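You operate a simulated robot arm through the tools that you are given. There is no shell and no other tool. Be economical: measure what you need, move in short steps, check, and stop when the job is done.

Carry out the task below with a simulated two-armed robot. There is one attempt and no reset: what you move stays moved.

JOB
Pick up the card box of liners with one hand, pass it to the other hand and put it on the shelf of the sack bench. Set down upright: card box of liners.

The check looks at the end state, three seconds after you hand in, the way a careful person would. Anything else that was tipped, shoved, dropped, spilled or broken makes it a failure.

ROBOT AND FRAMES
Two 7-joint arms with two-finger parallel grippers on one trunk, on a base that drives. Base frame: it is fixed to the floor where the robot stands at the start and does not move with it; the origin is under the middle of the robot, x ahead of it, y to its left, z up; the surface under the hand at the start is at about z = 0.8. Lengths are in m, angles in degrees, forces in N, time in s.
The left shoulder is at the start at [0.07, 0.188, 1.297], the right one opposite. With the tool pointing down near the work surface each hand reaches from about 0.16 to 0.76 m from the robot's upright axis, wherever it stands, measured 20 degrees to its own side. Places, roughly: shelf of the sack bench (20x40 cm) [0.56, -0.34, 0.32]. Payload 3.91 kg a hand.
The tool frame of a hand sits at the grasp point between the pads (the TCP): z along the fingers, y along the line on which they close. The tips reach 0.03 m beyond it. Largest opening 0.11 m; finger width 0.02, thickness 0.01; the body of the gripper, 0.048 by 0.112 m, starts 0.055 m behind the TCP.
Orientation is told as [roll, pitch, yaw] about the base's x, y, z axes, in that order, counted from this pose: with the fingers straight down and closing along the base's y, the tool's x points along the base's -x, its y along +y and its z along -z.

CONTROLS
- The arms move only by the tool arm_command. It takes "left_targets", "right_targets" or both (then of equal length, played together; a hand with none holds still); each is a list of rows, each a list of 7 numbers: the shift along the tool's x, y, z in m, then the turn, a rotation vector about the tool's x, y, z in degrees, then the finger opening in m, from 0 to 0.11. In form: [[x, y, z, ax, ay, az, gripper], ...]. A call has 1 to 20 rows; each row is the pose to reach, as a shift and turn from the pose commanded when the call began, along the tool's axes at that moment. Each row takes 0.2 s and may step no farther than 0.05 m and 8.6 degrees from the row before; otherwise, or with a gripper value out of range, the whole call is refused. Where a pose cannot be reached the arm comes as near as it can. A force on the tool above 40 N (or 10 N above the force at the start of the call, whichever is more), or a blocked arm, ends the call early, and 0.2 s more pass. The fingers move at their own pace (about 0.072 m/s each) and stop on an object; they squeeze with about 36 N. The grip force told is the motor's: it shows also when the fingers shut on nothing. Time passes only in rows, and 0.2 s behind the last, so rows that repeat a pose let the fingers close. It gives the time, the measured TCP pose, the force on the tool (base axes), the opening and the grip force at its end, in the units of the frame above (readings bear some noise), with the torque about the TCP (base axes, N m) and any sound that the robot's microphone picked up.
- Cameras (640 x 400 px; columns grow to the right, rows downward): "scene" is now at [0.1167, -0.0287, 1.4963]; the picture's right is [-0.39, -0.92, -0.00], its down [-0.74, 0.31, -0.59] and it looks along [0.55, -0.23, -0.80] (base axes); focal length 258 px, centre (320, 200). "left" rides on the left gripper at [0.072, -0.017, -0.103] in its tool frame; the picture's right is [0.23, 0.97, 0.00], its down [-0.76, 0.18, -0.62] and it looks along [-0.61, 0.14, 0.78] (tool axes); focal length 222 px, centre (320, 200). "right" rides on the right gripper at [0.072, 0.017, -0.103] in its tool frame; the picture's right is [-0.23, 0.97, 0.00], its down [-0.76, -0.18, -0.62] and it looks along [-0.61, -0.14, 0.78] (tool axes); focal length 222 px, centre (320, 200). There is no depth. A picture from a camera that has moved, and an enlarged one, comes with that camera's place and axes in the base frame and with its lens.
- snapshot(camera): a new picture of that camera. No time passes.
- slide_trunk(by): slides the trunk up (or, below 0, down) by that many m; the arms and the scene camera ride with it, the base frame stays. It gives what a move gives, with no picture.
- base_move(legs): drives the robot by 1 to 6 legs, each [ahead, turn to the left] in m and degrees, along the robot's own axes; the way and the turn of a leg run together, so that a leg with both is an arc; at most 1.5 m and 180 degrees a leg. The arms and the cameras ride along, it lands a little off, and it stops where it bumps. It gives what a move gives.
- turn_head(pan, tilt): turns the head with the scene camera to pan (to the left, within 86 degrees either way) and tilt (down, from -29 to 69), counted from straight ahead of the robot. It gives what a move gives.
- enlarge(camera, box): a new picture of the part [left, top, right, bottom] of that camera's present view, enlarged. No time passes.
- close_job(): hands the job in; it is judged then, once.

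Go step by step. Nothing tells you exact positions but the pictures and the camera data: compare them with the known pose of the tool, close in by small moves and look again before you grip or let go. The budget is 120 turns and 88 pictures, counting those below and the enlarged ones. Unless the task says otherwise, let go and move clear before handing in, and close with one line.

The tools are called after "Request:" as a command line: name --argument value ..., lists and objects as JSON in quotes. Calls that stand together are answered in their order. arm_command: Moves the arms, as the interface text tells. Its arguments: {"type":"object","properties":{"left_targets":{"type":"array","items":{"type":"array","items":{"type":"number"}}},"right_targets":{"type":"array","items":{"type":"array","items":{"type":"number"}}}},"required":[]} The other tools are called the same way: slide_trunk (by) slides the trunk up or down; base_move (legs) drives the base; turn_head (pan, tilt) turns the head that bears the scene camera; snapshot (camera) takes a picture; enlarge (camera, box) takes an enlarged picture of a part of a camera's view; close_job () hands the job in.

At the start:

```text
time_s: 0.0
left_eef_pos: [0.5203, 0.0224, 1.0422]
left_tool_rot: [0.0, 0.1, -0.1]
left_contact_force: [0.0, 0.2, 0.1]
left_wrist_torque: [-0.01, -0.04, -0.03]
left_finger_gap: 0.1101
left_grip_force: 0.0
right_eef_pos: [0.4194, -0.4749, 1.2124]
right_tool_rot: [0.0, 0.0, 0.1]
right_contact_force: [-0.5, 0.6, -0.9]
right_wrist_torque: [-0.04, 0.02, 0.01]
right_finger_gap: 0.1099
right_grip_force: 0.0
trunk travel left (down, up): [-0.807, 0.133]
robot x, y, heading: [-0.0015, 0.0007, -0.1]
head pan, tilt: [-22.9, 53.5]
```

scene: 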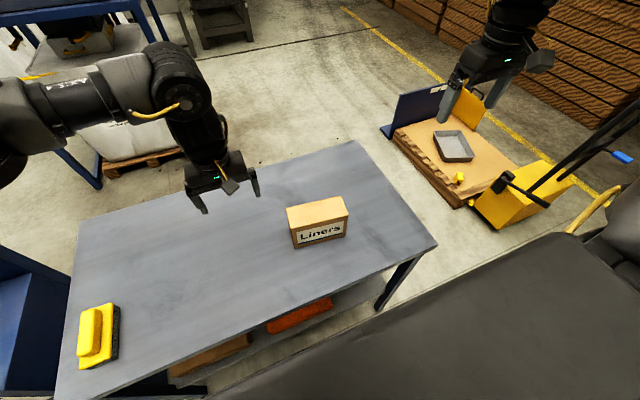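
right: 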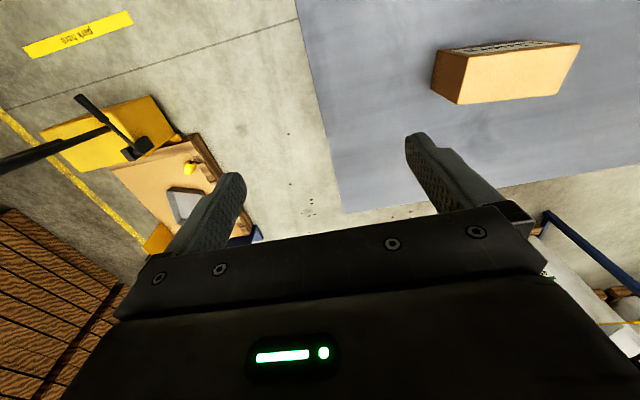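
left: 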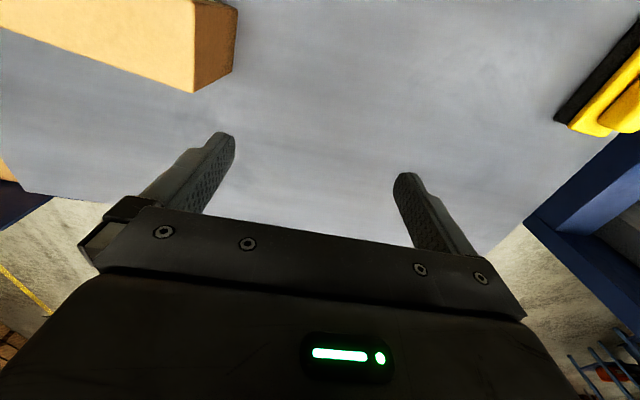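

The box stands near [0.49, -0.17] on the bench, with its long side roughly along y. I'll measure it closely before moving.

Request:
enlarge --camera "scene" --box '[260, 175, 380, 250]'

Request:
enlarge --camera "scene" --box '[160, 240, 440, 400]'

```text
5.33 times, centred on (320, 212) of scene
camera zoom: at [0.1167, -0.0287, 1.4963], right [-0.39, -0.92, 0.0], down [-0.74, 0.31, -0.59], along [0.55, -0.23, -0.8], focal length 1374 px, centre (320, 133)
```

zoom: 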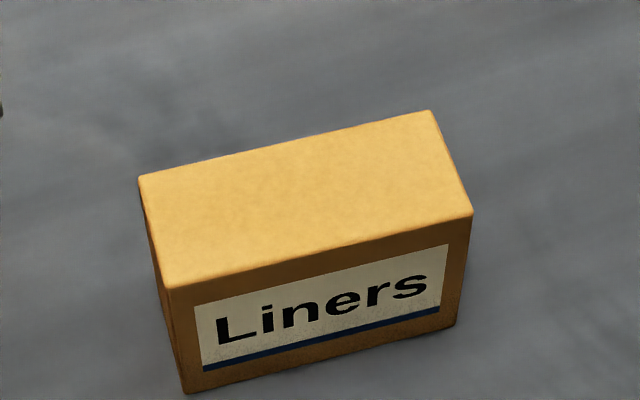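

```text
2.29 times, centred on (300, 320) of scene
camera zoom: at [0.1167, -0.0287, 1.4963], right [-0.39, -0.92, 0.0], down [-0.74, 0.31, -0.59], along [0.55, -0.23, -0.8], focal length 589 px, centre (366, -74)
```

zoom: 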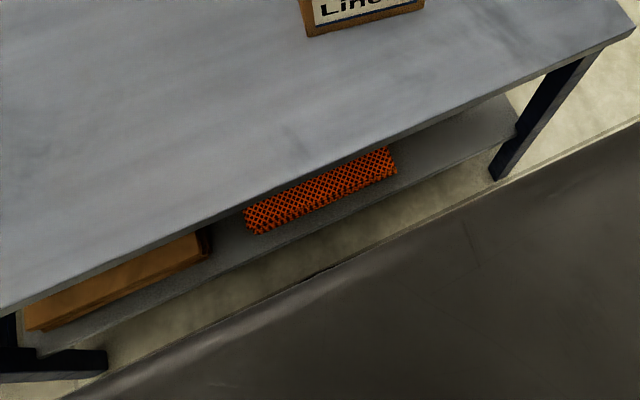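

The box measures about 0.157 x 0.068 x 0.116 m, centred near [0.479, -0.174] and turned about 7.5°. I'll bring the left hand above its left half, with the fingers closing across the narrow side, and then look.

Request:
arm_command --left_targets '[[0.004, -0.017, 0, 0, 0, -8.25, 0.11], [0.008, -0.034, 0, 0, 0, -16.5, 0.11], [0.012, -0.051, 0, 0, 0, -24.75, 0.11], [0.016, -0.068, 0, 0, 0, -33, 0.11], [0.02, -0.085, 0, 0, 0, -41.25, 0.11], [0.024, -0.102, 0, 0, 0, -49.5, 0.11], [0.028, -0.119, 0.01, 0, 0, -57.75, 0.11], [0.032, -0.136, 0.02, 0, 0, -66, 0.11], [0.036, -0.153, 0.03, 0, 0, -74.25, 0.11], [0.0376, -0.168, 0.04, 0, 0, -82.5, 0.11], [0.0376, -0.168, 0.04, 0, 0, -82.5, 0.11]]'

Request:
snapshot --camera "left"

Request:
snapshot --camera "scene"

```text
time_s: 2.4
left_eef_pos: [0.6157, -0.0104, 0.9776]
left_tool_rot: [-3.9, -13.8, 75.0]
left_contact_force: [-0.8, -1.0, 3.5]
left_wrist_torque: [-0.1, 0.06, 0.04]
left_finger_gap: 0.1099
left_grip_force: 0.1
left hand out of reach, approached as far as the arm can: row 1, 2, 3, 4, 5, 6, 7, 8, 9, 10, 11
right_eef_pos: [0.4221, -0.4741, 1.2105]
right_tool_rot: [-0.1, 0.1, 0.1]
right_contact_force: [0.2, 0.2, -0.3]
right_wrist_torque: [-0.01, -0.02, 0.01]
right_finger_gap: 0.11
right_grip_force: 0.1
trunk travel left (down, up): [-0.807, 0.133]
robot x, y, heading: [0.0025, -0.0032, -0.1]
head pan, tilt: [-22.9, 53.5]
```

```text
82 pictures are left
camera left: at [0.6001, -0.1039, 1.0618], right [-0.99, 0.05, -0.12], down [-0.06, 0.63, 0.77], along [0.12, 0.77, -0.62], focal length 222 px, centre (320, 200)
```

left: 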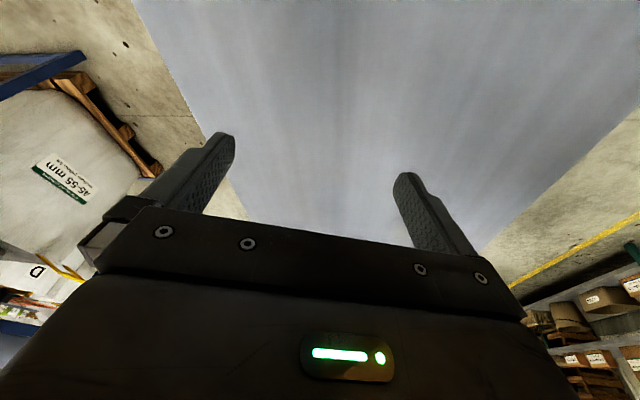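

```text
81 pictures are left
camera scene: at [0.1187, -0.0281, 1.4962], right [-0.39, -0.92, 0.0], down [-0.74, 0.31, -0.59], along [0.55, -0.23, -0.8], focal length 258 px, centre (320, 200)
```

scene: 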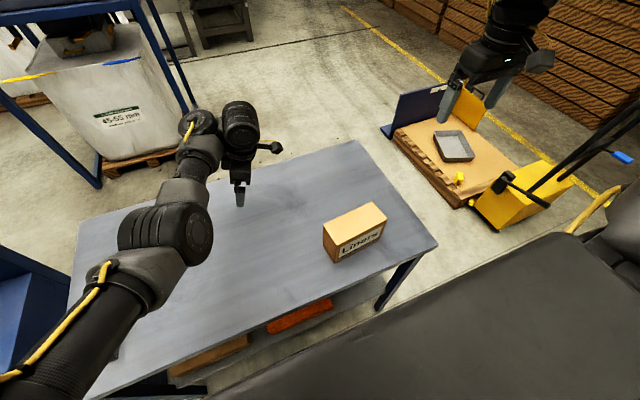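

The left arm can't make that yaw, and on the way it brushed the box, which is still upright but has moved to about y = -0.27. I'll raise the left hand clear, and the right hand will do the lifting because it is on the better side.

Request:
arm_command --left_targets '[[0, 0, -0.03, 0, 0, 0, 0.11], [0, 0, -0.06, 0, 0, 0, 0.11], [0, 0, -0.09, 0, 0, 0, 0.11], [0, 0, -0.12, 0, 0, 0, 0.11]]'

Request:
enlarge --camera "scene" --box '[295, 190, 415, 265]'

```text
time_s: 3.4
left_eef_pos: [0.6383, -0.0272, 1.0774]
left_tool_rot: [0.2, 0.0, 82.3]
left_contact_force: [-0.1, -1.1, 0.1]
left_wrist_torque: [0.0, 0.0, 0.01]
left_finger_gap: 0.11
left_grip_force: 0.0
left hand out of reach, approached as far as the arm can: row 1, 2, 3, 4
right_eef_pos: [0.4186, -0.4747, 1.2106]
right_tool_rot: [-0.1, 0.0, 0.1]
right_contact_force: [-0.2, 0.2, -1.0]
right_wrist_torque: [0.04, -0.01, -0.03]
right_finger_gap: 0.1101
right_grip_force: 0.1
trunk travel left (down, up): [-0.807, 0.133]
robot x, y, heading: [-0.0006, -0.0003, 0.0]
head pan, tilt: [-22.9, 53.5]
```

```text
5.33 times, centred on (355, 228) of scene
camera zoom: at [0.116, -0.0292, 1.4963], right [-0.39, -0.92, 0.0], down [-0.74, 0.31, -0.59], along [0.55, -0.23, -0.8], focal length 1374 px, centre (133, 53)
```

zoom: 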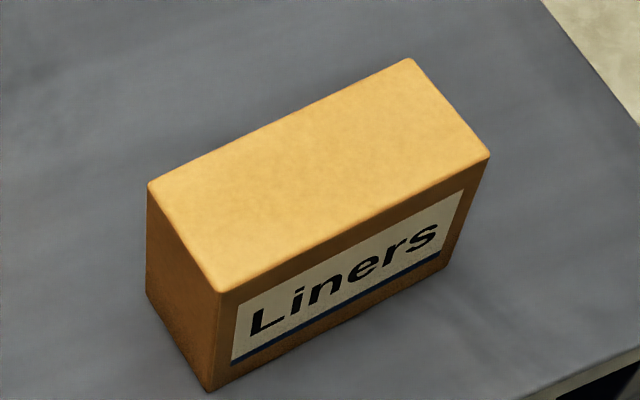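

The box centre is now about [0.410, -0.254], turned about 6° and still upright. I'll return the left hand to neutral and test the right hand's yaw in place, high up.

Request:
arm_command --left_targets '[[-0.021, 0.003, 0, 0, 0, 7, 0.11], [-0.042, 0.006, 0, 0, 0, 14, 0.11], [-0.062, 0.008, 0, 0, 0, 21, 0.11], [-0.083, 0.011, 0, 0, 0, 28, 0.11], [-0.104, 0.014, 0, 0, 0, 35, 0.11], [-0.124, 0.016, 0, 0, 0, 42, 0.11], [-0.145, 0.019, 0, 0, 0, 49, 0.11], [-0.166, 0.022, 0, 0, 0, 56, 0.11], [-0.186, 0.025, 0, 0, 0, 63, 0.11], [-0.207, 0.027, 0, 0, 0, 70, 0.11], [-0.228, 0.03, 0, 0, 0, 77, 0.11], [-0.248, 0.033, 0, 0, 0, 82.5, 0.11]]' --right_targets '[[0, 0, 0, 0, 0, -8, 0.11], [0, 0, 0, 0, 0, -16, 0.11], [0, 0, 0, 0, 0, -24, 0.11], [0, 0, 0, 0, 0, -32, 0.11], [0, 0, 0, 0, 0, -40, 0.11], [0, 0, 0, 0, 0, -48, 0.11], [0, 0, 0, 0, 0, -56, 0.11], [0, 0, 0, 0, 0, -64, 0.11], [0, 0, 0, 0, 0, -72, 0.11], [0, 0, 0, 0, 0, -80, 0.11], [0, 0, 0, 0, 0, -88, 0.11], [0, 0, 0, 0, 0, -96, 0.11]]'

```text
time_s: 6.0
left_eef_pos: [0.6944, 0.2189, 1.0692]
left_tool_rot: [0.0, 0.2, -0.3]
left_contact_force: [0.6, 0.8, -0.5]
left_wrist_torque: [-0.01, 0.01, -0.02]
left_finger_gap: 0.1101
left_grip_force: 0.0
left hand out of reach, approached as far as the arm can: row 2, 3, 4, 5, 6, 7, 8, 9, 10, 11, 12
right_eef_pos: [0.4203, -0.4734, 1.2116]
right_tool_rot: [0.0, 0.0, 96.2]
right_contact_force: [-1.2, -0.5, 0.0]
right_wrist_torque: [-0.05, -0.01, -0.02]
right_finger_gap: 0.1098
right_grip_force: 0.1
trunk travel left (down, up): [-0.807, 0.133]
robot x, y, heading: [0.0011, 0.0012, 0.2]
head pan, tilt: [-22.9, 53.5]
```

The right hand takes the yaw cleanly. Next I'll put it above the box's left half, still high, and pull the left hand in.

Request:
arm_command --left_targets '[[0.03, 0, 0, 0, 0, 0, 0.11], [0.06, 0, 0, 0, 0, 0, 0.11], [0.09, 0, 0, 0, 0, 0, 0.11], [0.12, 0, 0, 0, 0, 0, 0.11], [0.15, 0.01, 0, 0, 0, 0, 0.11], [0.18, 0.02, 0, 0, 0, 0, 0.11], [0.21, 0.03, 0, 0, 0, 0, 0.11], [0.24, 0.04, 0, 0, 0, 0, 0.11]]' --right_targets '[[-0.031, -0.0016, 0, 0, 0, 0, 0.11], [-0.062, -0.003, 0, 0, 0, 0, 0.11], [-0.093, -0.005, 0.02, 0, 0, 0, 0.11], [-0.124, -0.006, 0.04, 0, 0, 0, 0.11], [-0.155, -0.008, 0.06, 0, 0, 0, 0.11], [-0.186, -0.01, 0.08, 0, 0, 0, 0.11], [-0.217, -0.011, 0.11, 0, 0, 0, 0.11], [-0.2474, -0.0126, 0.15, 0, 0, 0, 0.11]]'

Request:
snapshot --camera "right"

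Request:
snapshot --camera "scene"

```text
refused: row 8 steps farther than a row can; nothing moved
```

```text
79 pictures are left
camera right: at [0.4106, -0.5472, 1.3144], right [-0.99, 0.12, 0.0], down [0.09, 0.78, 0.62], along [0.07, 0.62, -0.78], focal length 222 px, centre (320, 200)
```

right: 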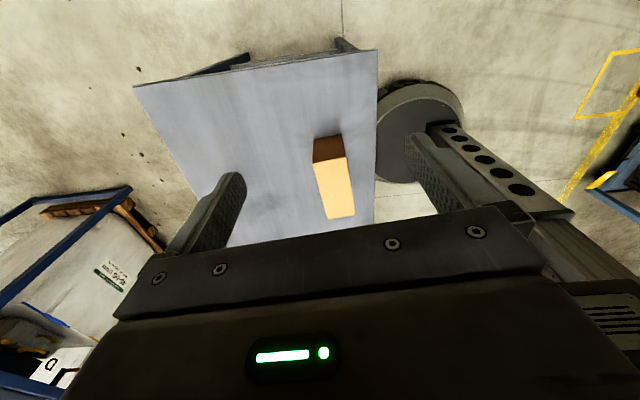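

```text
78 pictures are left
camera scene: at [0.1166, -0.0274, 1.4963], right [-0.39, -0.92, 0.0], down [-0.74, 0.31, -0.59], along [0.55, -0.23, -0.8], focal length 258 px, centre (320, 200)
```

scene: 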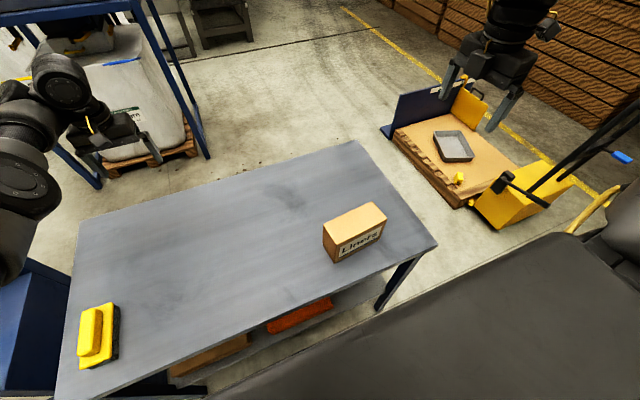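

The last row's step was slightly too long, so I'm repeating the move with more rows.

Request:
arm_command --left_targets '[[0.03, 0, 0, 0, 0, 0, 0.11], [0.06, 0, 0, 0, 0, 0, 0.11], [0.09, 0, 0, 0, 0, 0, 0.11], [0.12, 0, 0, 0, 0, 0, 0.11], [0.15, 0.01, 0, 0, 0, 0, 0.11], [0.18, 0.02, 0, 0, 0, 0, 0.11], [0.21, 0.03, 0, 0, 0, 0, 0.11], [0.24, 0.04, 0, 0, 0, 0, 0.11], [0.24, 0.04, 0, 0, 0, 0, 0.11]]' --right_targets '[[-0.031, -0.0016, 0, 0, 0, 0, 0.11], [-0.062, -0.003, 0, 0, 0, 0, 0.11], [-0.093, -0.005, 0.02, 0, 0, 0, 0.11], [-0.124, -0.006, 0.04, 0, 0, 0, 0.11], [-0.155, -0.008, 0.06, 0, 0, 0, 0.11], [-0.186, -0.01, 0.08, 0, 0, 0, 0.11], [-0.217, -0.011, 0.1, 0, 0, 0, 0.11], [-0.2474, -0.0126, 0.12, 0, 0, 0, 0.11], [-0.2474, -0.0126, 0.15, 0, 0, 0, 0.11]]'

Request:
snapshot --camera "right"

Request:
snapshot --camera "scene"

```text
time_s: 8.0
left_eef_pos: [0.6913, 0.2405, 1.0437]
left_tool_rot: [0.1, 0.3, 0.0]
left_contact_force: [-0.2, 0.8, -0.6]
left_wrist_torque: [0.05, -0.05, 0.03]
left_finger_gap: 0.1099
left_grip_force: 0.0
left hand out of reach, approached as far as the arm can: row 1, 2, 3, 4, 5, 6, 7, 8, 9
right_eef_pos: [0.4076, -0.231, 1.0572]
right_tool_rot: [0.0, -0.2, 96.0]
right_contact_force: [0.6, -0.8, -1.0]
right_wrist_torque: [0.01, 0.03, -0.02]
right_finger_gap: 0.1099
right_grip_force: 0.1
trunk travel left (down, up): [-0.807, 0.133]
robot x, y, heading: [0.0007, 0.0053, -0.0]
head pan, tilt: [-22.9, 53.5]
```

```text
77 pictures are left
camera right: at [0.397, -0.3048, 1.1596], right [-0.99, 0.12, 0.0], down [0.1, 0.77, 0.63], along [0.08, 0.62, -0.78], focal length 222 px, centre (320, 200)
```

right: 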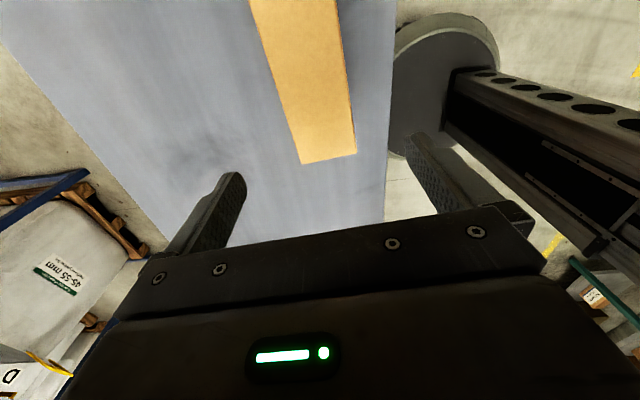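

```text
76 pictures are left
camera scene: at [0.1172, -0.0306, 1.4963], right [-0.39, -0.92, 0.0], down [-0.74, 0.31, -0.59], along [0.55, -0.23, -0.8], focal length 258 px, centre (320, 200)
```

scene: 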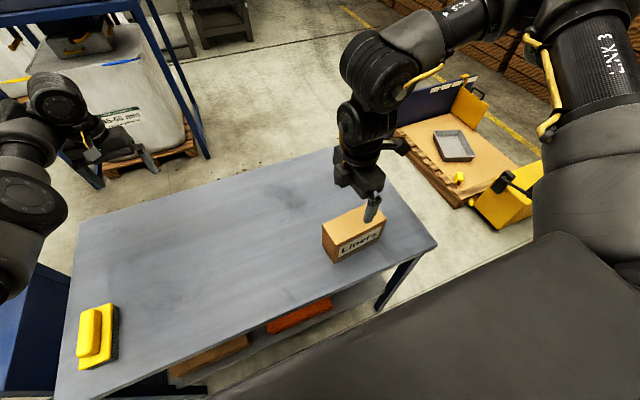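

The right hand is lined up: the box's far end agrees with my estimate in both views. Now I lower to z = 0.88.

Request:
arm_command --right_targets '[[0, 0, 0.03, 0, 0, 0, 0.11], [0, 0, 0.06, 0, 0, 0, 0.11], [0, 0, 0.09, 0, 0, 0, 0.11], [0, 0, 0.12, 0, 0, 0, 0.11], [0, 0, 0.15, 0, 0, 0, 0.11], [0, 0, 0.177, 0, 0, 0, 0.11], [0, 0, 0.177, 0, 0, 0, 0.11]]'

Request:
snapshot --camera "right"

Request:
snapshot --camera "scene"

```text
time_s: 9.6
left_eef_pos: [0.6914, 0.2426, 1.0433]
left_tool_rot: [0.0, 0.2, -0.1]
left_contact_force: [-0.4, 0.7, 0.8]
left_wrist_torque: [0.02, 0.0, -0.01]
left_finger_gap: 0.11
left_grip_force: 0.2
right_eef_pos: [0.3957, -0.2923, 0.9668]
right_tool_rot: [0.0, -0.1, 96.2]
right_contact_force: [-0.5, -0.8, 0.2]
right_wrist_torque: [0.01, 0.02, 0.01]
right_finger_gap: 0.1099
right_grip_force: 0.1
right hand out of reach, approached as far as the arm can: row 1, 2, 3, 4, 5, 6, 7
trunk travel left (down, up): [-0.807, 0.133]
robot x, y, heading: [-0.0026, 0.0007, 0.2]
head pan, tilt: [-22.9, 53.5]
```

```text
75 pictures are left
camera right: at [0.3855, -0.3666, 1.0697], right [-0.99, 0.12, 0.0], down [0.1, 0.78, 0.62], along [0.08, 0.62, -0.78], focal length 222 px, centre (320, 200)
```

right: 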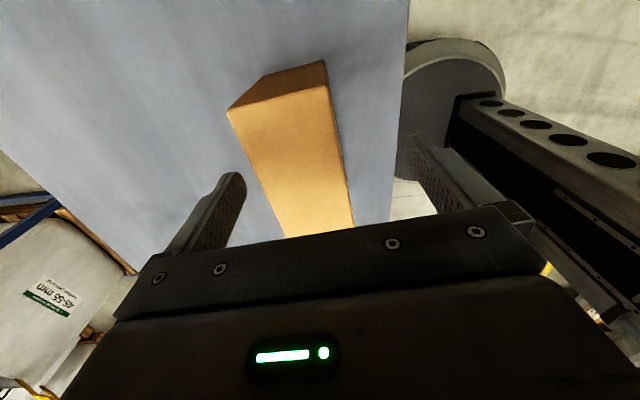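

```text
74 pictures are left
camera scene: at [0.1169, -0.0283, 1.4963], right [-0.39, -0.92, 0.0], down [-0.74, 0.31, -0.59], along [0.55, -0.23, -0.8], focal length 258 px, centre (320, 200)
```

scene: 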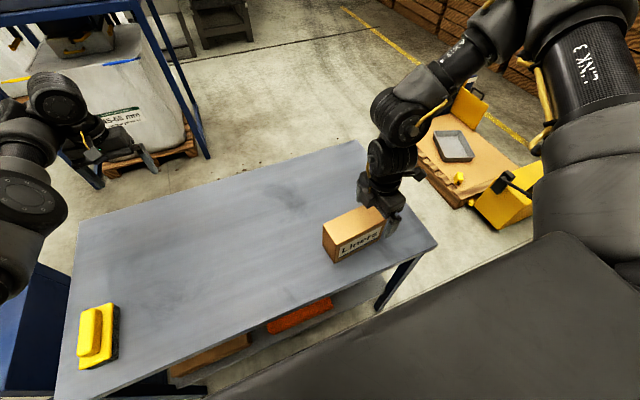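

The right arm ran out of reach on the way down but touched nothing. I'll go back up over the box and use the trunk slide for the descent instead.

Request:
arm_command --right_targets '[[0, 0, -0.04, 0, 0, 0, 0.11], [-0.02, -0.006, -0.09, 0, 0, 0, 0.11], [-0.04, -0.012, -0.09, 0, 0, 0, 0.11], [-0.062, -0.018, -0.09, 0, 0, 0, 0.11], [-0.062, -0.018, -0.09, 0, 0, 0, 0.11]]'

```text
refused: row 2 steps farther than a row can; nothing moved
```

Request:
arm_command --right_targets '[[0, 0, -0.04, 0, 0, 0, 0.11], [-0.015, -0.006, -0.08, 0, 0, 0, 0.11], [-0.04, -0.012, -0.09, 0, 0, 0, 0.11], [-0.062, -0.018, -0.09, 0, 0, 0, 0.11], [-0.062, -0.018, -0.09, 0, 0, 0, 0.11]]'

```text
time_s: 10.8
left_eef_pos: [0.6896, 0.2427, 1.0439]
left_tool_rot: [0.1, 0.0, -0.1]
left_contact_force: [-0.4, 0.6, 0.2]
left_wrist_torque: [0.03, 0.0, 0.0]
left_finger_gap: 0.11
left_grip_force: 0.0
right_eef_pos: [0.4086, -0.229, 1.0575]
right_tool_rot: [-0.1, -0.2, 96.1]
right_contact_force: [0.3, -0.3, 0.4]
right_wrist_torque: [-0.01, 0.03, 0.03]
right_finger_gap: 0.1099
right_grip_force: 0.0
trunk travel left (down, up): [-0.807, 0.133]
robot x, y, heading: [0.0003, 0.0012, -0.1]
head pan, tilt: [-22.9, 53.5]
```

The right hand is back over the box. Before lowering anything, I'll free the left arm from its limit with small upward and inward moves.

Request:
arm_command --left_targets '[[0, 0, -0.03, 0, 0, 0, 0.11], [0, 0, -0.06, 0, 0, 0, 0.11], [0, 0, -0.1, 0, 0, 0, 0.11], [0.03, 0, -0.12, 0, 0, 0, 0.11], [0.06, 0, -0.12, 0, 0, 0, 0.11], [0.09, 0, -0.12, 0, 0, 0, 0.11], [0.12, 0, -0.12, 0, 0, 0, 0.11], [0.15, 0, -0.12, 0, 0, 0, 0.11], [0.18, 0, -0.12, 0, 0, 0, 0.11]]'

Request:
snapshot --camera "scene"

```text
time_s: 12.8
left_eef_pos: [0.6939, 0.2497, 1.1522]
left_tool_rot: [0.0, 0.3, -0.1]
left_contact_force: [-0.3, -0.1, -0.4]
left_wrist_torque: [0.0, 0.01, 0.01]
left_finger_gap: 0.11
left_grip_force: 0.0
left hand out of reach, approached as far as the arm can: row 1, 2, 3, 4, 5, 6, 7, 8, 9
right_eef_pos: [0.4097, -0.2302, 1.0572]
right_tool_rot: [0.0, -0.2, 96.1]
right_contact_force: [-0.4, 0.0, 0.6]
right_wrist_torque: [0.0, 0.01, 0.0]
right_finger_gap: 0.1098
right_grip_force: 0.0
trunk travel left (down, up): [-0.807, 0.133]
robot x, y, heading: [-0.0039, -0.0012, 0.3]
head pan, tilt: [-22.9, 53.5]
```

```text
73 pictures are left
camera scene: at [0.1167, -0.0284, 1.4963], right [-0.39, -0.92, 0.0], down [-0.74, 0.31, -0.59], along [0.55, -0.23, -0.8], focal length 258 px, centre (320, 200)
```

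scene: 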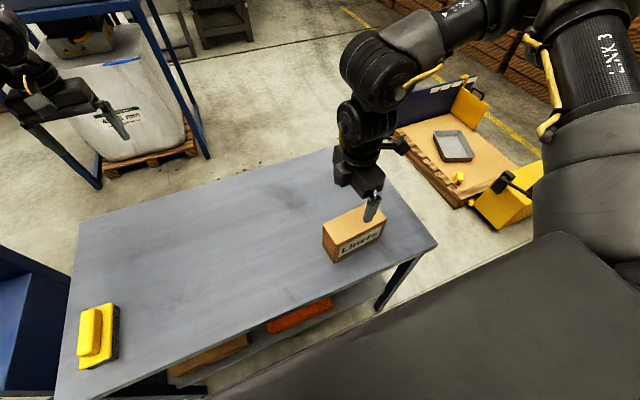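

The left arm's wrist seems to be on the wrong branch: any inward move leaves it stuck. I'll test whether a yaw the other way, or some tilt, frees it.

Request:
arm_command --left_targets '[[0, 0, 0, 0, 0, 8, 0.11], [0, 0, 0, 0, 0, 16, 0.11], [0, 0, 0, 0, 0, 24, 0.11], [0, 0, 0, 0, 0, 32, 0.11], [0, 0, 0, 0, 0, 40, 0.11], [0.03, 0, 0, 0, 0, 40, 0.11], [0.06, 0, 0, 0, 0, 40, 0.11], [0.09, 0, 0, 0, 0, 40, 0.11], [0.12, 0, 0, 0, 0, 40, 0.11]]'

Request:
turn_head --pan 25 --tilt 35

Request:
snapshot --camera "scene"

```text
time_s: 13.9
left_eef_pos: [0.6934, 0.2522, 1.1506]
left_tool_rot: [-0.7, -0.1, -33.7]
left_contact_force: [3.2, -7.3, -16.4]
left_wrist_torque: [0.37, -0.86, 0.48]
left_finger_gap: 0.1099
left_grip_force: 0.1
left hand out of reach, approached as far as the arm can: row 2, 3, 4, 5
right_eef_pos: [0.4091, -0.2305, 1.0566]
right_tool_rot: [0.0, -0.3, 96.1]
right_contact_force: [0.3, -0.5, 0.7]
right_wrist_torque: [-0.02, 0.0, -0.01]
right_finger_gap: 0.1101
right_grip_force: 0.0
trunk travel left (down, up): [-0.807, 0.133]
robot x, y, heading: [-0.0002, -0.0015, 0.3]
head pan, tilt: [-22.9, 53.5]
stopped in row 5 (left hand): the force on the tool passed its limit at 98 N (the readings are from after the stop); the commanded pose is now the measured one
```

```text
time_s: 15.1
left_eef_pos: [0.6938, 0.2538, 1.1501]
left_tool_rot: [-0.7, -0.2, -33.8]
left_contact_force: [-1.7, -17.7, -20.9]
left_wrist_torque: [1.26, -1.78, 1.31]
left_finger_gap: 0.1099
left_grip_force: 0.0
right_eef_pos: [0.4104, -0.2301, 1.0557]
right_tool_rot: [0.0, -0.2, 96.1]
right_contact_force: [0.2, -0.7, -0.1]
right_wrist_torque: [0.02, 0.0, 0.03]
right_finger_gap: 0.1101
right_grip_force: 0.1
trunk travel left (down, up): [-0.807, 0.133]
robot x, y, heading: [-0.0011, -0.0041, 0.0]
head pan, tilt: [25.0, 35.0]
```

```text
72 pictures are left
camera scene: at [0.1288, 0.0373, 1.5226], right [0.42, -0.91, 0.0], down [-0.52, -0.24, -0.82], along [0.74, 0.35, -0.57], focal length 258 px, centre (320, 200)
```

scene: 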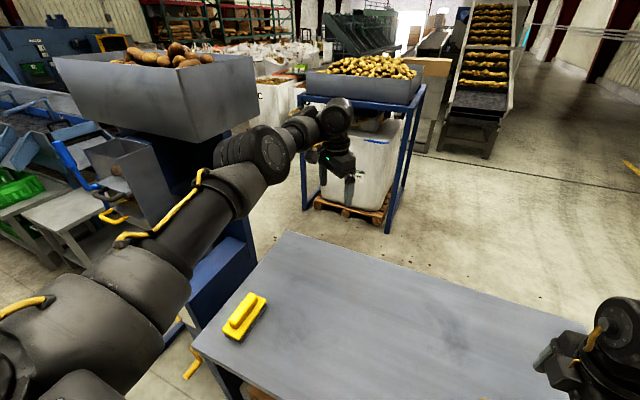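

The left hand is pressing on something. I'll look closer before moving anything.

Request:
enlarge --camera "scene" --box '[200, 70, 440, 220]'

Request:
snapshot --camera "left"

```text
2.67 times, centred on (320, 145) of scene
camera zoom: at [0.1288, 0.0373, 1.5226], right [0.42, -0.91, 0.0], down [-0.52, -0.24, -0.82], along [0.74, 0.35, -0.57], focal length 687 px, centre (320, 347)
```

zoom: 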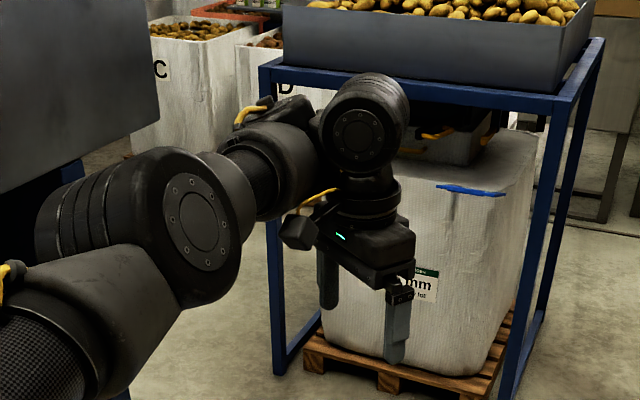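

```text
70 pictures are left
camera left: at [0.6235, 0.2812, 1.2549], right [0.35, 0.94, -0.01], down [0.73, -0.27, 0.62], along [0.58, -0.23, -0.78], focal length 222 px, centre (320, 200)
```

left: 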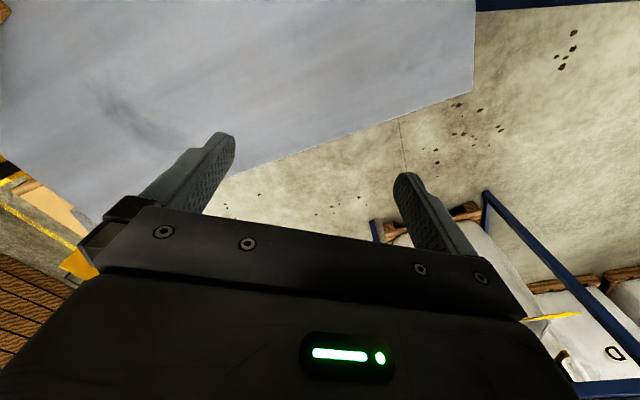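

The contact is the gripper's own camera block against its forearm; nothing else is touched. I'll undo the yaw, then pitch the fingers forward, which is the receiving pose and brings the wrist inward.

Request:
arm_command --left_targets '[[0, 0, 0, 0, 0, -8, 0.11], [0, 0, 0, 0, 0, -16, 0.11], [0, 0, 0, 0, 0, -24, 0.11], [0, 0, 0, 0, 0, -33.7, 0.11]]'

Request:
arm_command --left_targets '[[0, 0, 0, 0, 0, -8, 0.11], [0, 0, 0, 0, 0, -16, 0.11], [0, 0, 0, 0, 0, -24, 0.11], [0, 0, 0, 0, 0, -30, 0.11], [0, 0, 0, 0, 0, -33.7, 0.11]]'

```text
refused: row 4 steps farther than a row can; nothing moved
```

```text
time_s: 16.3
left_eef_pos: [0.6925, 0.2527, 1.1503]
left_tool_rot: [-0.5, 0.2, 0.1]
left_contact_force: [-0.3, -1.0, 0.0]
left_wrist_torque: [-0.04, -0.01, -0.03]
left_finger_gap: 0.1099
left_grip_force: 0.1
right_eef_pos: [0.4096, -0.2296, 1.0565]
right_tool_rot: [0.0, -0.2, 96.1]
right_contact_force: [0.3, 0.4, -0.6]
right_wrist_torque: [-0.01, 0.01, -0.01]
right_finger_gap: 0.1103
right_grip_force: 0.1
trunk travel left (down, up): [-0.807, 0.133]
robot x, y, heading: [-0.0019, -0.0001, 0.1]
head pan, tilt: [25.0, 35.0]
```

Request:
arm_command --left_targets '[[0, 0, 0, 0, -8, 0, 0.11], [0, 0, 0, 0, -16, 0, 0.11], [0, 0, 0, 0, -24, 0, 0.11], [0, 0, 0, 0, -32, 0, 0.11], [0, 0, 0, 0, -40, 0, 0.11], [0, 0, 0, 0, -48, 0, 0.11], [0, 0, 0, 0, -56, 0, 0.11], [0, 0, 0, 0, -64, 0, 0.11], [0, 0, 0, 0, -70, 0, 0.11]]'

Request:
snapshot --camera "scene"

```text
time_s: 17.3
left_eef_pos: [0.7032, 0.2191, 1.0804]
left_tool_rot: [-3.6, -18.3, -3.2]
left_contact_force: [5.2, -13.2, -4.4]
left_wrist_torque: [1.18, -0.11, 1.55]
left_finger_gap: 0.1099
left_grip_force: 0.1
left hand out of reach, approached as far as the arm can: row 1, 2, 3
right_eef_pos: [0.4072, -0.2313, 1.0569]
right_tool_rot: [-0.2, -0.2, 96.0]
right_contact_force: [0.1, -0.2, 0.0]
right_wrist_torque: [0.01, -0.01, 0.01]
right_finger_gap: 0.11
right_grip_force: 0.1
trunk travel left (down, up): [-0.807, 0.133]
robot x, y, heading: [0.0005, 0.0004, -0.0]
head pan, tilt: [25.0, 35.0]
stopped in row 5 (left hand): the force on the tool passed its limit at 172 N (the readings are from after the stop); the commanded pose is now the measured one
```

```text
69 pictures are left
camera scene: at [0.1249, 0.0369, 1.5231], right [0.42, -0.91, 0.0], down [-0.52, -0.24, -0.82], along [0.74, 0.35, -0.57], focal length 258 px, centre (320, 200)
```

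scene: 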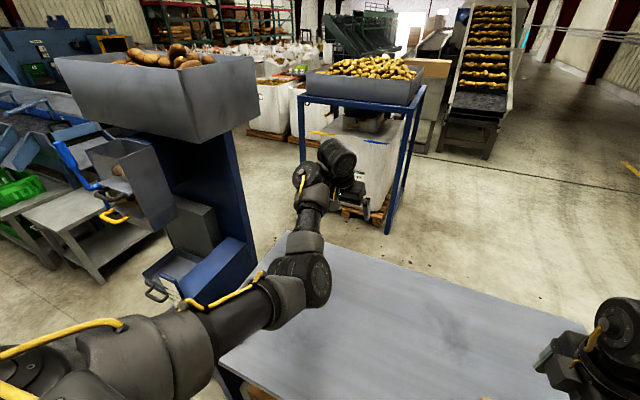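

The pitch move swung the elbow low over the sponge. I'll raise the hand at once and check the sponge.

Request:
arm_command --left_targets '[[0, 0, -0.03, 0, 4, 0, 0.11], [0, 0, -0.06, 0, 8, 0, 0.11], [0, 0, -0.09, 0, 12, 0, 0.11], [0, 0, -0.12, 0, 16, 0, 0.11], [0, 0, -0.15, 0, 18, 0, 0.11]]'

Request:
snapshot --camera "scene"

```text
time_s: 17.5
left_eef_pos: [0.7087, 0.2191, 1.0794]
left_tool_rot: [-4.3, -18.1, -2.3]
left_contact_force: [1.7, -5.5, -1.1]
left_wrist_torque: [0.52, -0.05, 0.68]
left_finger_gap: 0.1102
left_grip_force: 0.0
left hand out of reach, approached as far as the arm can: row 1
right_eef_pos: [0.4101, -0.2303, 1.0549]
right_tool_rot: [0.0, -0.2, 96.0]
right_contact_force: [0.4, 0.2, -0.5]
right_wrist_torque: [-0.01, 0.04, -0.03]
right_finger_gap: 0.1101
right_grip_force: 0.0
trunk travel left (down, up): [-0.807, 0.133]
robot x, y, heading: [-0.0021, 0.0026, -0.2]
head pan, tilt: [25.0, 35.0]
stopped in row 1 (left hand): the force on the tool passed its limit at 130 N (the readings are from after the stop); the commanded pose is now the measured one
```

```text
68 pictures are left
camera scene: at [0.1309, 0.0379, 1.5224], right [0.42, -0.91, 0.0], down [-0.52, -0.24, -0.82], along [0.74, 0.35, -0.57], focal length 258 px, centre (320, 200)
```

scene: 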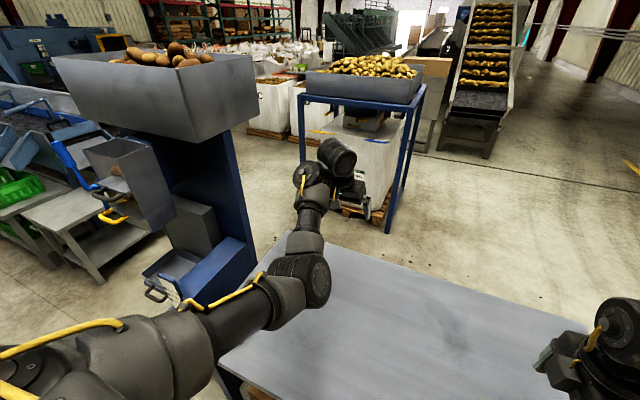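

Request:
enlarge --camera "scene" --box '[200, 120, 440, 270]'

Request:
enlarge --camera "scene" --box '[180, 220, 420, 370]'

Request:
snapshot --camera "left"

Request:
snapshot --camera "right"

```text
2.67 times, centred on (320, 195) of scene
camera zoom: at [0.1309, 0.0379, 1.5224], right [0.42, -0.91, 0.0], down [-0.52, -0.24, -0.82], along [0.74, 0.35, -0.57], focal length 687 px, centre (320, 213)
```

zoom: 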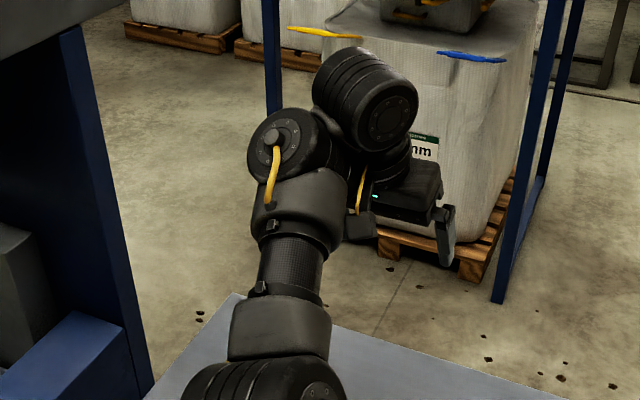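

```text
2.67 times, centred on (300, 295) of scene
camera zoom: at [0.1309, 0.0379, 1.5224], right [0.42, -0.91, 0.0], down [-0.52, -0.24, -0.82], along [0.74, 0.35, -0.57], focal length 687 px, centre (373, -53)
```

zoom: 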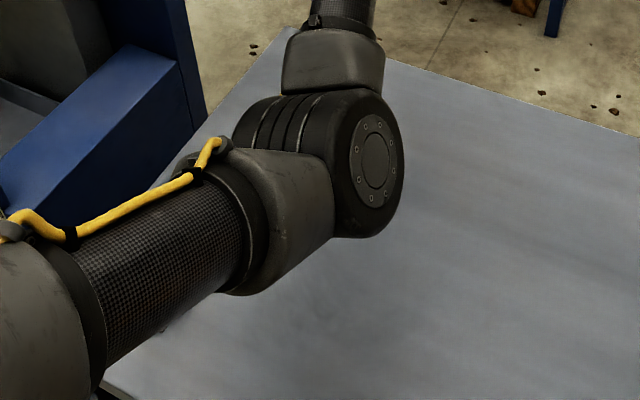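

```text
65 pictures are left
camera left: at [0.6068, 0.2148, 1.1566], right [-0.16, 0.98, -0.14], down [0.54, 0.2, 0.81], along [0.82, 0.05, -0.56], focal length 222 px, centre (320, 200)
```

left: 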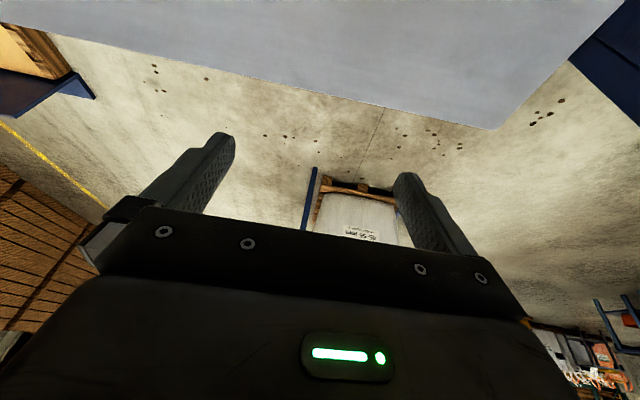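

```text
64 pictures are left
camera right: at [0.4005, -0.3039, 1.1584], right [-0.99, 0.12, 0.0], down [0.1, 0.77, 0.63], along [0.08, 0.62, -0.78], focal length 222 px, centre (320, 200)
```

right: 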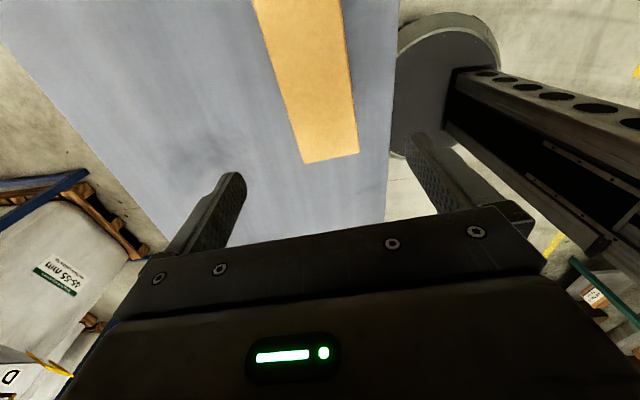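

The elbow clears the table, and the sponge is only hidden behind the arm. The contact is again camera block against forearm, so I'll ease it with positive yaw and then rise.

Request:
arm_command --left_targets '[[0, 0, 0, 0, 0, -8, 0.11], [0, 0, 0, 0, 0, -16, 0.11], [0, 0, 0, 0, 0, -24, 0.11], [0, 0, -0.03, 0, 6, -24, 0.11], [0, 0, -0.06, 0, 12, -24, 0.11], [0, 0, -0.09, 0, 18, -24, 0.11], [0, 0, -0.12, 0, 18, -24, 0.11]]'

Request:
snapshot --camera "scene"

```text
time_s: 19.1
left_eef_pos: [0.7306, 0.2093, 1.1254]
left_tool_rot: [-7.6, 0.3, 20.1]
left_contact_force: [0.2, 0.5, 0.7]
left_wrist_torque: [0.01, -0.01, 0.01]
left_finger_gap: 0.1099
left_grip_force: 0.0
left hand out of reach, approached as far as the arm can: row 4, 5, 6, 7
right_eef_pos: [0.4081, -0.2285, 1.0569]
right_tool_rot: [-0.2, -0.1, 96.1]
right_contact_force: [0.2, 0.1, -0.6]
right_wrist_torque: [0.0, 0.01, 0.0]
right_finger_gap: 0.1099
right_grip_force: 0.0
trunk travel left (down, up): [-0.807, 0.133]
robot x, y, heading: [0.0, -0.0001, 0.1]
head pan, tilt: [25.0, 35.0]
```

```text
63 pictures are left
camera scene: at [0.128, 0.0387, 1.5226], right [0.42, -0.91, 0.0], down [-0.52, -0.24, -0.82], along [0.74, 0.35, -0.57], focal length 258 px, centre (320, 200)
```

scene: 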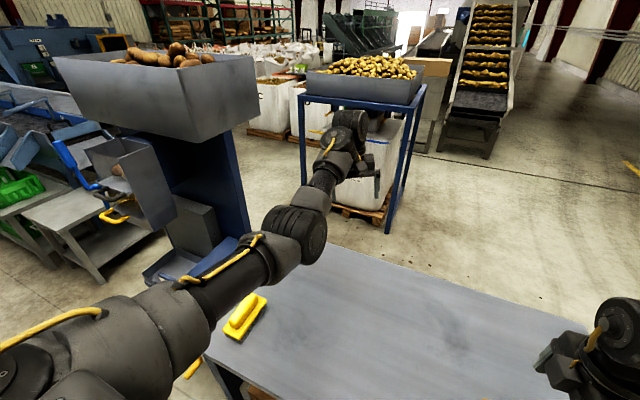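

The sponge is untouched and the contact is gone. I'll try pulling in while the yaw stays positive, in small steps.

Request:
arm_command --left_targets '[[0, 0, 0, 0, 0, -8, 0.11], [0, 0, 0, 0, 0, -16, 0.11], [0, 0, 0, 0, 0, -24, 0.11], [0, 0, 0, 0, 0, -32, 0.11], [0, 0, 0, 0, 0, -40, 0.11], [0.03, 0, 0, 0, 0, -40, 0.11], [0.06, 0, 0, 0, 0, -40, 0.11], [0.09, 0, 0, 0, 0, -40, 0.11], [0.12, 0, 0, 0, 0, -40, 0.11]]'

Request:
snapshot --camera "scene"

```text
time_s: 21.1
left_eef_pos: [0.6945, 0.1731, 1.1246]
left_tool_rot: [-3.9, 6.6, 59.9]
left_contact_force: [-0.1, 0.6, -0.1]
left_wrist_torque: [0.02, -0.03, 0.02]
left_finger_gap: 0.1102
left_grip_force: 0.0
left hand out of reach, approached as far as the arm can: row 6, 7, 8, 9
right_eef_pos: [0.4088, -0.2322, 1.0554]
right_tool_rot: [0.0, -0.4, 96.0]
right_contact_force: [0.2, 0.1, 0.2]
right_wrist_torque: [0.02, 0.01, 0.02]
right_finger_gap: 0.1101
right_grip_force: 0.0
trunk travel left (down, up): [-0.807, 0.133]
robot x, y, heading: [-0.003, 0.0024, -0.1]
head pan, tilt: [25.0, 35.0]
```

```text
62 pictures are left
camera scene: at [0.1288, 0.0354, 1.5226], right [0.42, -0.91, 0.0], down [-0.52, -0.24, -0.82], along [0.74, 0.35, -0.57], focal length 258 px, centre (320, 200)
```

scene: 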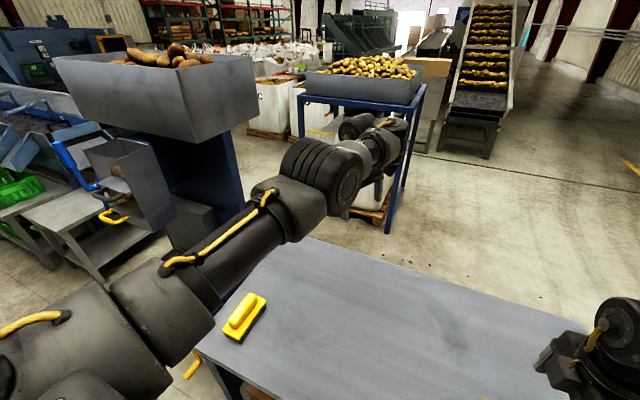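

I believe the left arm's elbow swung inward when it passed a joint limit, whereas it started out to the side. Rolling the hand so the fingers point towards -y should push the elbow out again, so I'll try that in free air.

Request:
arm_command --left_targets '[[0, 0, 0, 4, 7, 0, 0.11], [0, 0, 0, 8, 14, 0, 0.11], [0, 0, 0, 12, 21, 0, 0.11], [0, 0, 0, 16, 28, 0, 0.11], [0, 0, 0, 20, 35, 0, 0.11], [0, 0, 0, 24, 42, 0, 0.11], [0, 0, 0, 28, 49, 0, 0.11], [0, 0, 0, 32, 56, 0, 0.11], [0, 0, 0, 35, 61, 0, 0.11]]'

Request:
snapshot --camera "scene"

```text
time_s: 23.1
left_eef_pos: [0.6957, 0.171, 1.1249]
left_tool_rot: [-66.9, 57.6, 19.7]
left_contact_force: [-3.8, -18.8, -13.8]
left_wrist_torque: [0.51, -0.95, 1.2]
left_finger_gap: 0.1097
left_grip_force: 0.0
right_eef_pos: [0.409, -0.23, 1.057]
right_tool_rot: [0.0, -0.2, 96.0]
right_contact_force: [-0.2, -0.3, -0.2]
right_wrist_torque: [-0.01, 0.0, -0.03]
right_finger_gap: 0.1098
right_grip_force: 0.0
trunk travel left (down, up): [-0.807, 0.133]
robot x, y, heading: [0.0012, -0.0013, 0.0]
head pan, tilt: [25.0, 35.0]
```

```text
61 pictures are left
camera scene: at [0.129, 0.0378, 1.5226], right [0.42, -0.91, 0.0], down [-0.52, -0.24, -0.82], along [0.74, 0.35, -0.57], focal length 258 px, centre (320, 200)
```

scene: 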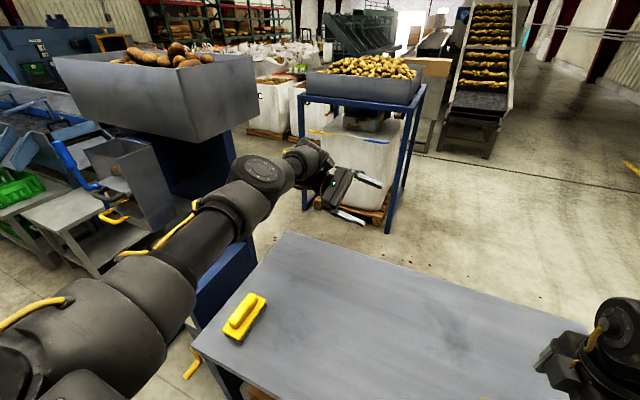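

The elbow has swung outward again. Now I'll draw the hand in before rolling it back down.

Request:
arm_command --left_targets '[[0.013, 0.022, 0, 0, 0, 0, 0.11], [0.025, 0.044, 0, 0, 0, 0, 0.11], [0.038, 0.065, 0, 0, 0, 0, 0.11], [0.05, 0.087, 0, 0, 0, 0, 0.11], [0.063, 0.109, 0, 0, 0, 0, 0.11], [0.075, 0.131, 0, 0, 0, 0, 0.11], [0.088, 0.152, 0, 0, 0, 0, 0.11], [0.1, 0.174, 0, 0, 0, 0, 0.11]]'

Request:
snapshot --camera "scene"

```text
time_s: 23.4
left_eef_pos: [0.6936, 0.1716, 1.1221]
left_tool_rot: [-65.3, 58.1, 21.7]
left_contact_force: [2.1, -21.5, -11.2]
left_wrist_torque: [0.94, -0.11, 0.4]
left_finger_gap: 0.1097
left_grip_force: 0.2
left hand out of reach, approached as far as the arm can: row 1
right_eef_pos: [0.4095, -0.2304, 1.0567]
right_tool_rot: [-0.1, -0.1, 96.0]
right_contact_force: [0.4, 0.6, 0.3]
right_wrist_torque: [0.02, -0.01, 0.0]
right_finger_gap: 0.11
right_grip_force: 0.1
trunk travel left (down, up): [-0.807, 0.133]
robot x, y, heading: [-0.0009, 0.0014, -0.1]
head pan, tilt: [25.0, 35.0]
stopped in row 1 (left hand): the force on the tool passed its limit at 143 N (the readings are from after the stop); the commanded pose is now the measured one
```

```text
60 pictures are left
camera scene: at [0.1286, 0.0369, 1.5226], right [0.42, -0.91, 0.0], down [-0.52, -0.24, -0.82], along [0.74, 0.35, -0.57], focal length 258 px, centre (320, 200)
```

scene: 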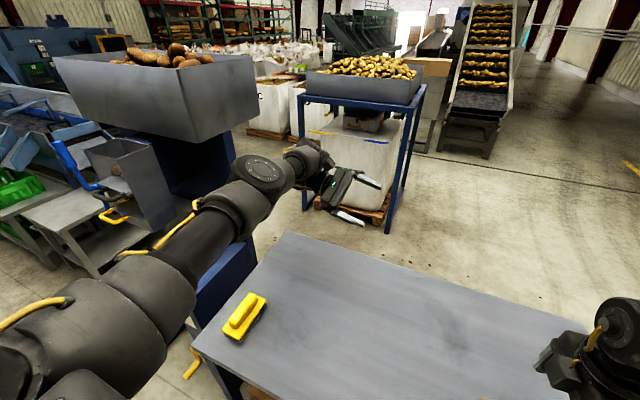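

Request:
enlarge --camera "scene" --box '[220, 110, 420, 235]'

```text
3.20 times, centred on (320, 172) of scene
camera zoom: at [0.1286, 0.0369, 1.5226], right [0.42, -0.91, 0.0], down [-0.52, -0.24, -0.82], along [0.74, 0.35, -0.57], focal length 824 px, centre (320, 288)
```

zoom: 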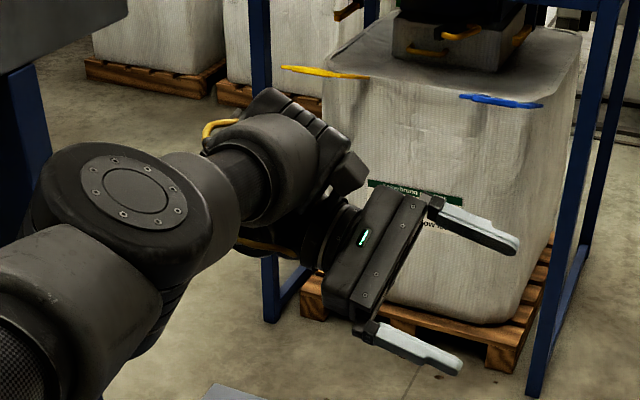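

The camera block touches the wrist housing. I'll twist the hand about its own axis, which moves the block away and goes towards the neutral yaw.

Request:
arm_command --left_targets '[[0, 0, 0, 0, 0, 6, 0.11], [0, 0, 0, 0, 0, 12, 0.11], [0, 0, 0, 0, 0, 18, 0.11]]'

```text
time_s: 23.7
left_eef_pos: [0.6947, 0.1718, 1.123]
left_tool_rot: [-65.5, 57.6, 21.2]
left_contact_force: [-0.7, -7.7, -5.3]
left_wrist_torque: [0.18, -0.19, 0.29]
left_finger_gap: 0.1102
left_grip_force: 0.0
right_eef_pos: [0.4101, -0.2303, 1.0561]
right_tool_rot: [0.0, -0.3, 96.0]
right_contact_force: [-0.3, -0.1, -0.3]
right_wrist_torque: [0.0, -0.01, 0.0]
right_finger_gap: 0.1101
right_grip_force: 0.0
trunk travel left (down, up): [-0.807, 0.133]
robot x, y, heading: [0.0009, -0.0002, 0.0]
head pan, tilt: [25.0, 35.0]
stopped in row 1 (left hand): the force on the tool passed its limit at 49 N (the readings are from after the stop); the commanded pose is now the measured one
```

The other twist direction presses too, so instead I'll straighten the wrist by swinging the fingers to point ahead, which is the receiving direction anyway.

Request:
arm_command --left_targets '[[0, 0, 0, 6.4, -3.7, -2.7, 0.11], [0, 0, 0, 12.8, -7.4, -5.4, 0.11], [0, 0, 0, 19.2, -11.1, -8.1, 0.11], [0, 0, 0, 25.6, -14.8, -10.8, 0.11], [0, 0, 0, 32, -18.5, -13.5, 0.11], [0, 0, 0, 38.4, -22.2, -16.2, 0.11], [0, 0, 0, 44.8, -25.9, -18.9, 0.11], [0, 0, 0, 51.2, -29.6, -21.6, 0.11], [0, 0, 0, 57, -33, -24, 0.11]]'

Request:
snapshot --camera "scene"

```text
time_s: 24.4
left_eef_pos: [0.7182, 0.1542, 1.0892]
left_tool_rot: [-56.7, 60.7, 45.1]
left_contact_force: [84.3, -153.0, -24.7]
left_wrist_torque: [14.45, 8.13, -0.33]
left_finger_gap: 0.11
left_grip_force: 0.0
left hand out of reach, approached as far as the arm can: row 1, 2, 3
right_eef_pos: [0.4104, -0.2338, 1.0555]
right_tool_rot: [0.0, -0.6, 95.9]
right_contact_force: [0.2, 0.2, -0.1]
right_wrist_torque: [0.05, 0.02, -0.03]
right_finger_gap: 0.1099
right_grip_force: 0.1
trunk travel left (down, up): [-0.807, 0.133]
robot x, y, heading: [-0.0031, 0.0009, -0.2]
head pan, tilt: [25.0, 35.0]
stopped in row 3 (left hand): the force on the tool passed its limit at 316 N (the readings are from after the stop); the commanded pose is now the measured one
```

```text
58 pictures are left
camera scene: at [0.131, 0.0317, 1.5226], right [0.42, -0.91, 0.0], down [-0.52, -0.24, -0.82], along [0.74, 0.35, -0.57], focal length 258 px, centre (320, 200)
```

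scene: 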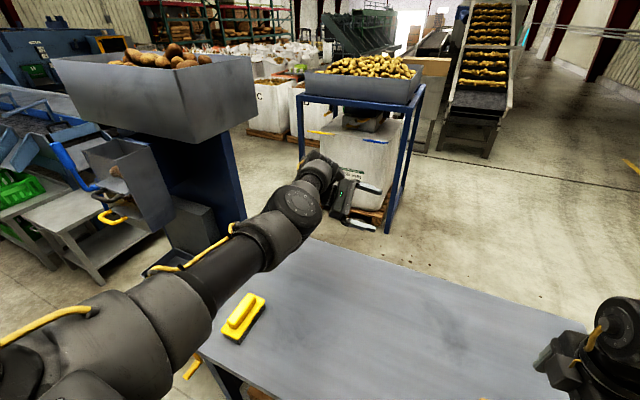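

Request:
enlarge --camera "scene" --box '[220, 120, 420, 245]'

Request:
snapshot --camera "left"

```text
3.20 times, centred on (320, 182) of scene
camera zoom: at [0.131, 0.0317, 1.5226], right [0.42, -0.91, 0.0], down [-0.52, -0.24, -0.82], along [0.74, 0.35, -0.57], focal length 824 px, centre (320, 256)
```

zoom: 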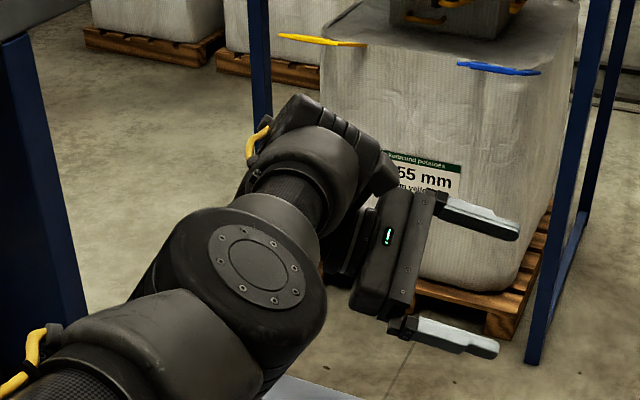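

```text
56 pictures are left
camera left: at [0.6827, 0.2266, 1.1885], right [-0.96, -0.2, -0.2], down [-0.06, 0.82, -0.57], along [0.28, -0.53, -0.8], focal length 222 px, centre (320, 200)
```

left: 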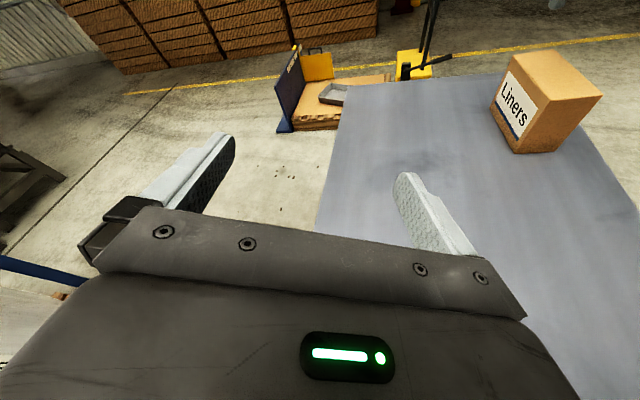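

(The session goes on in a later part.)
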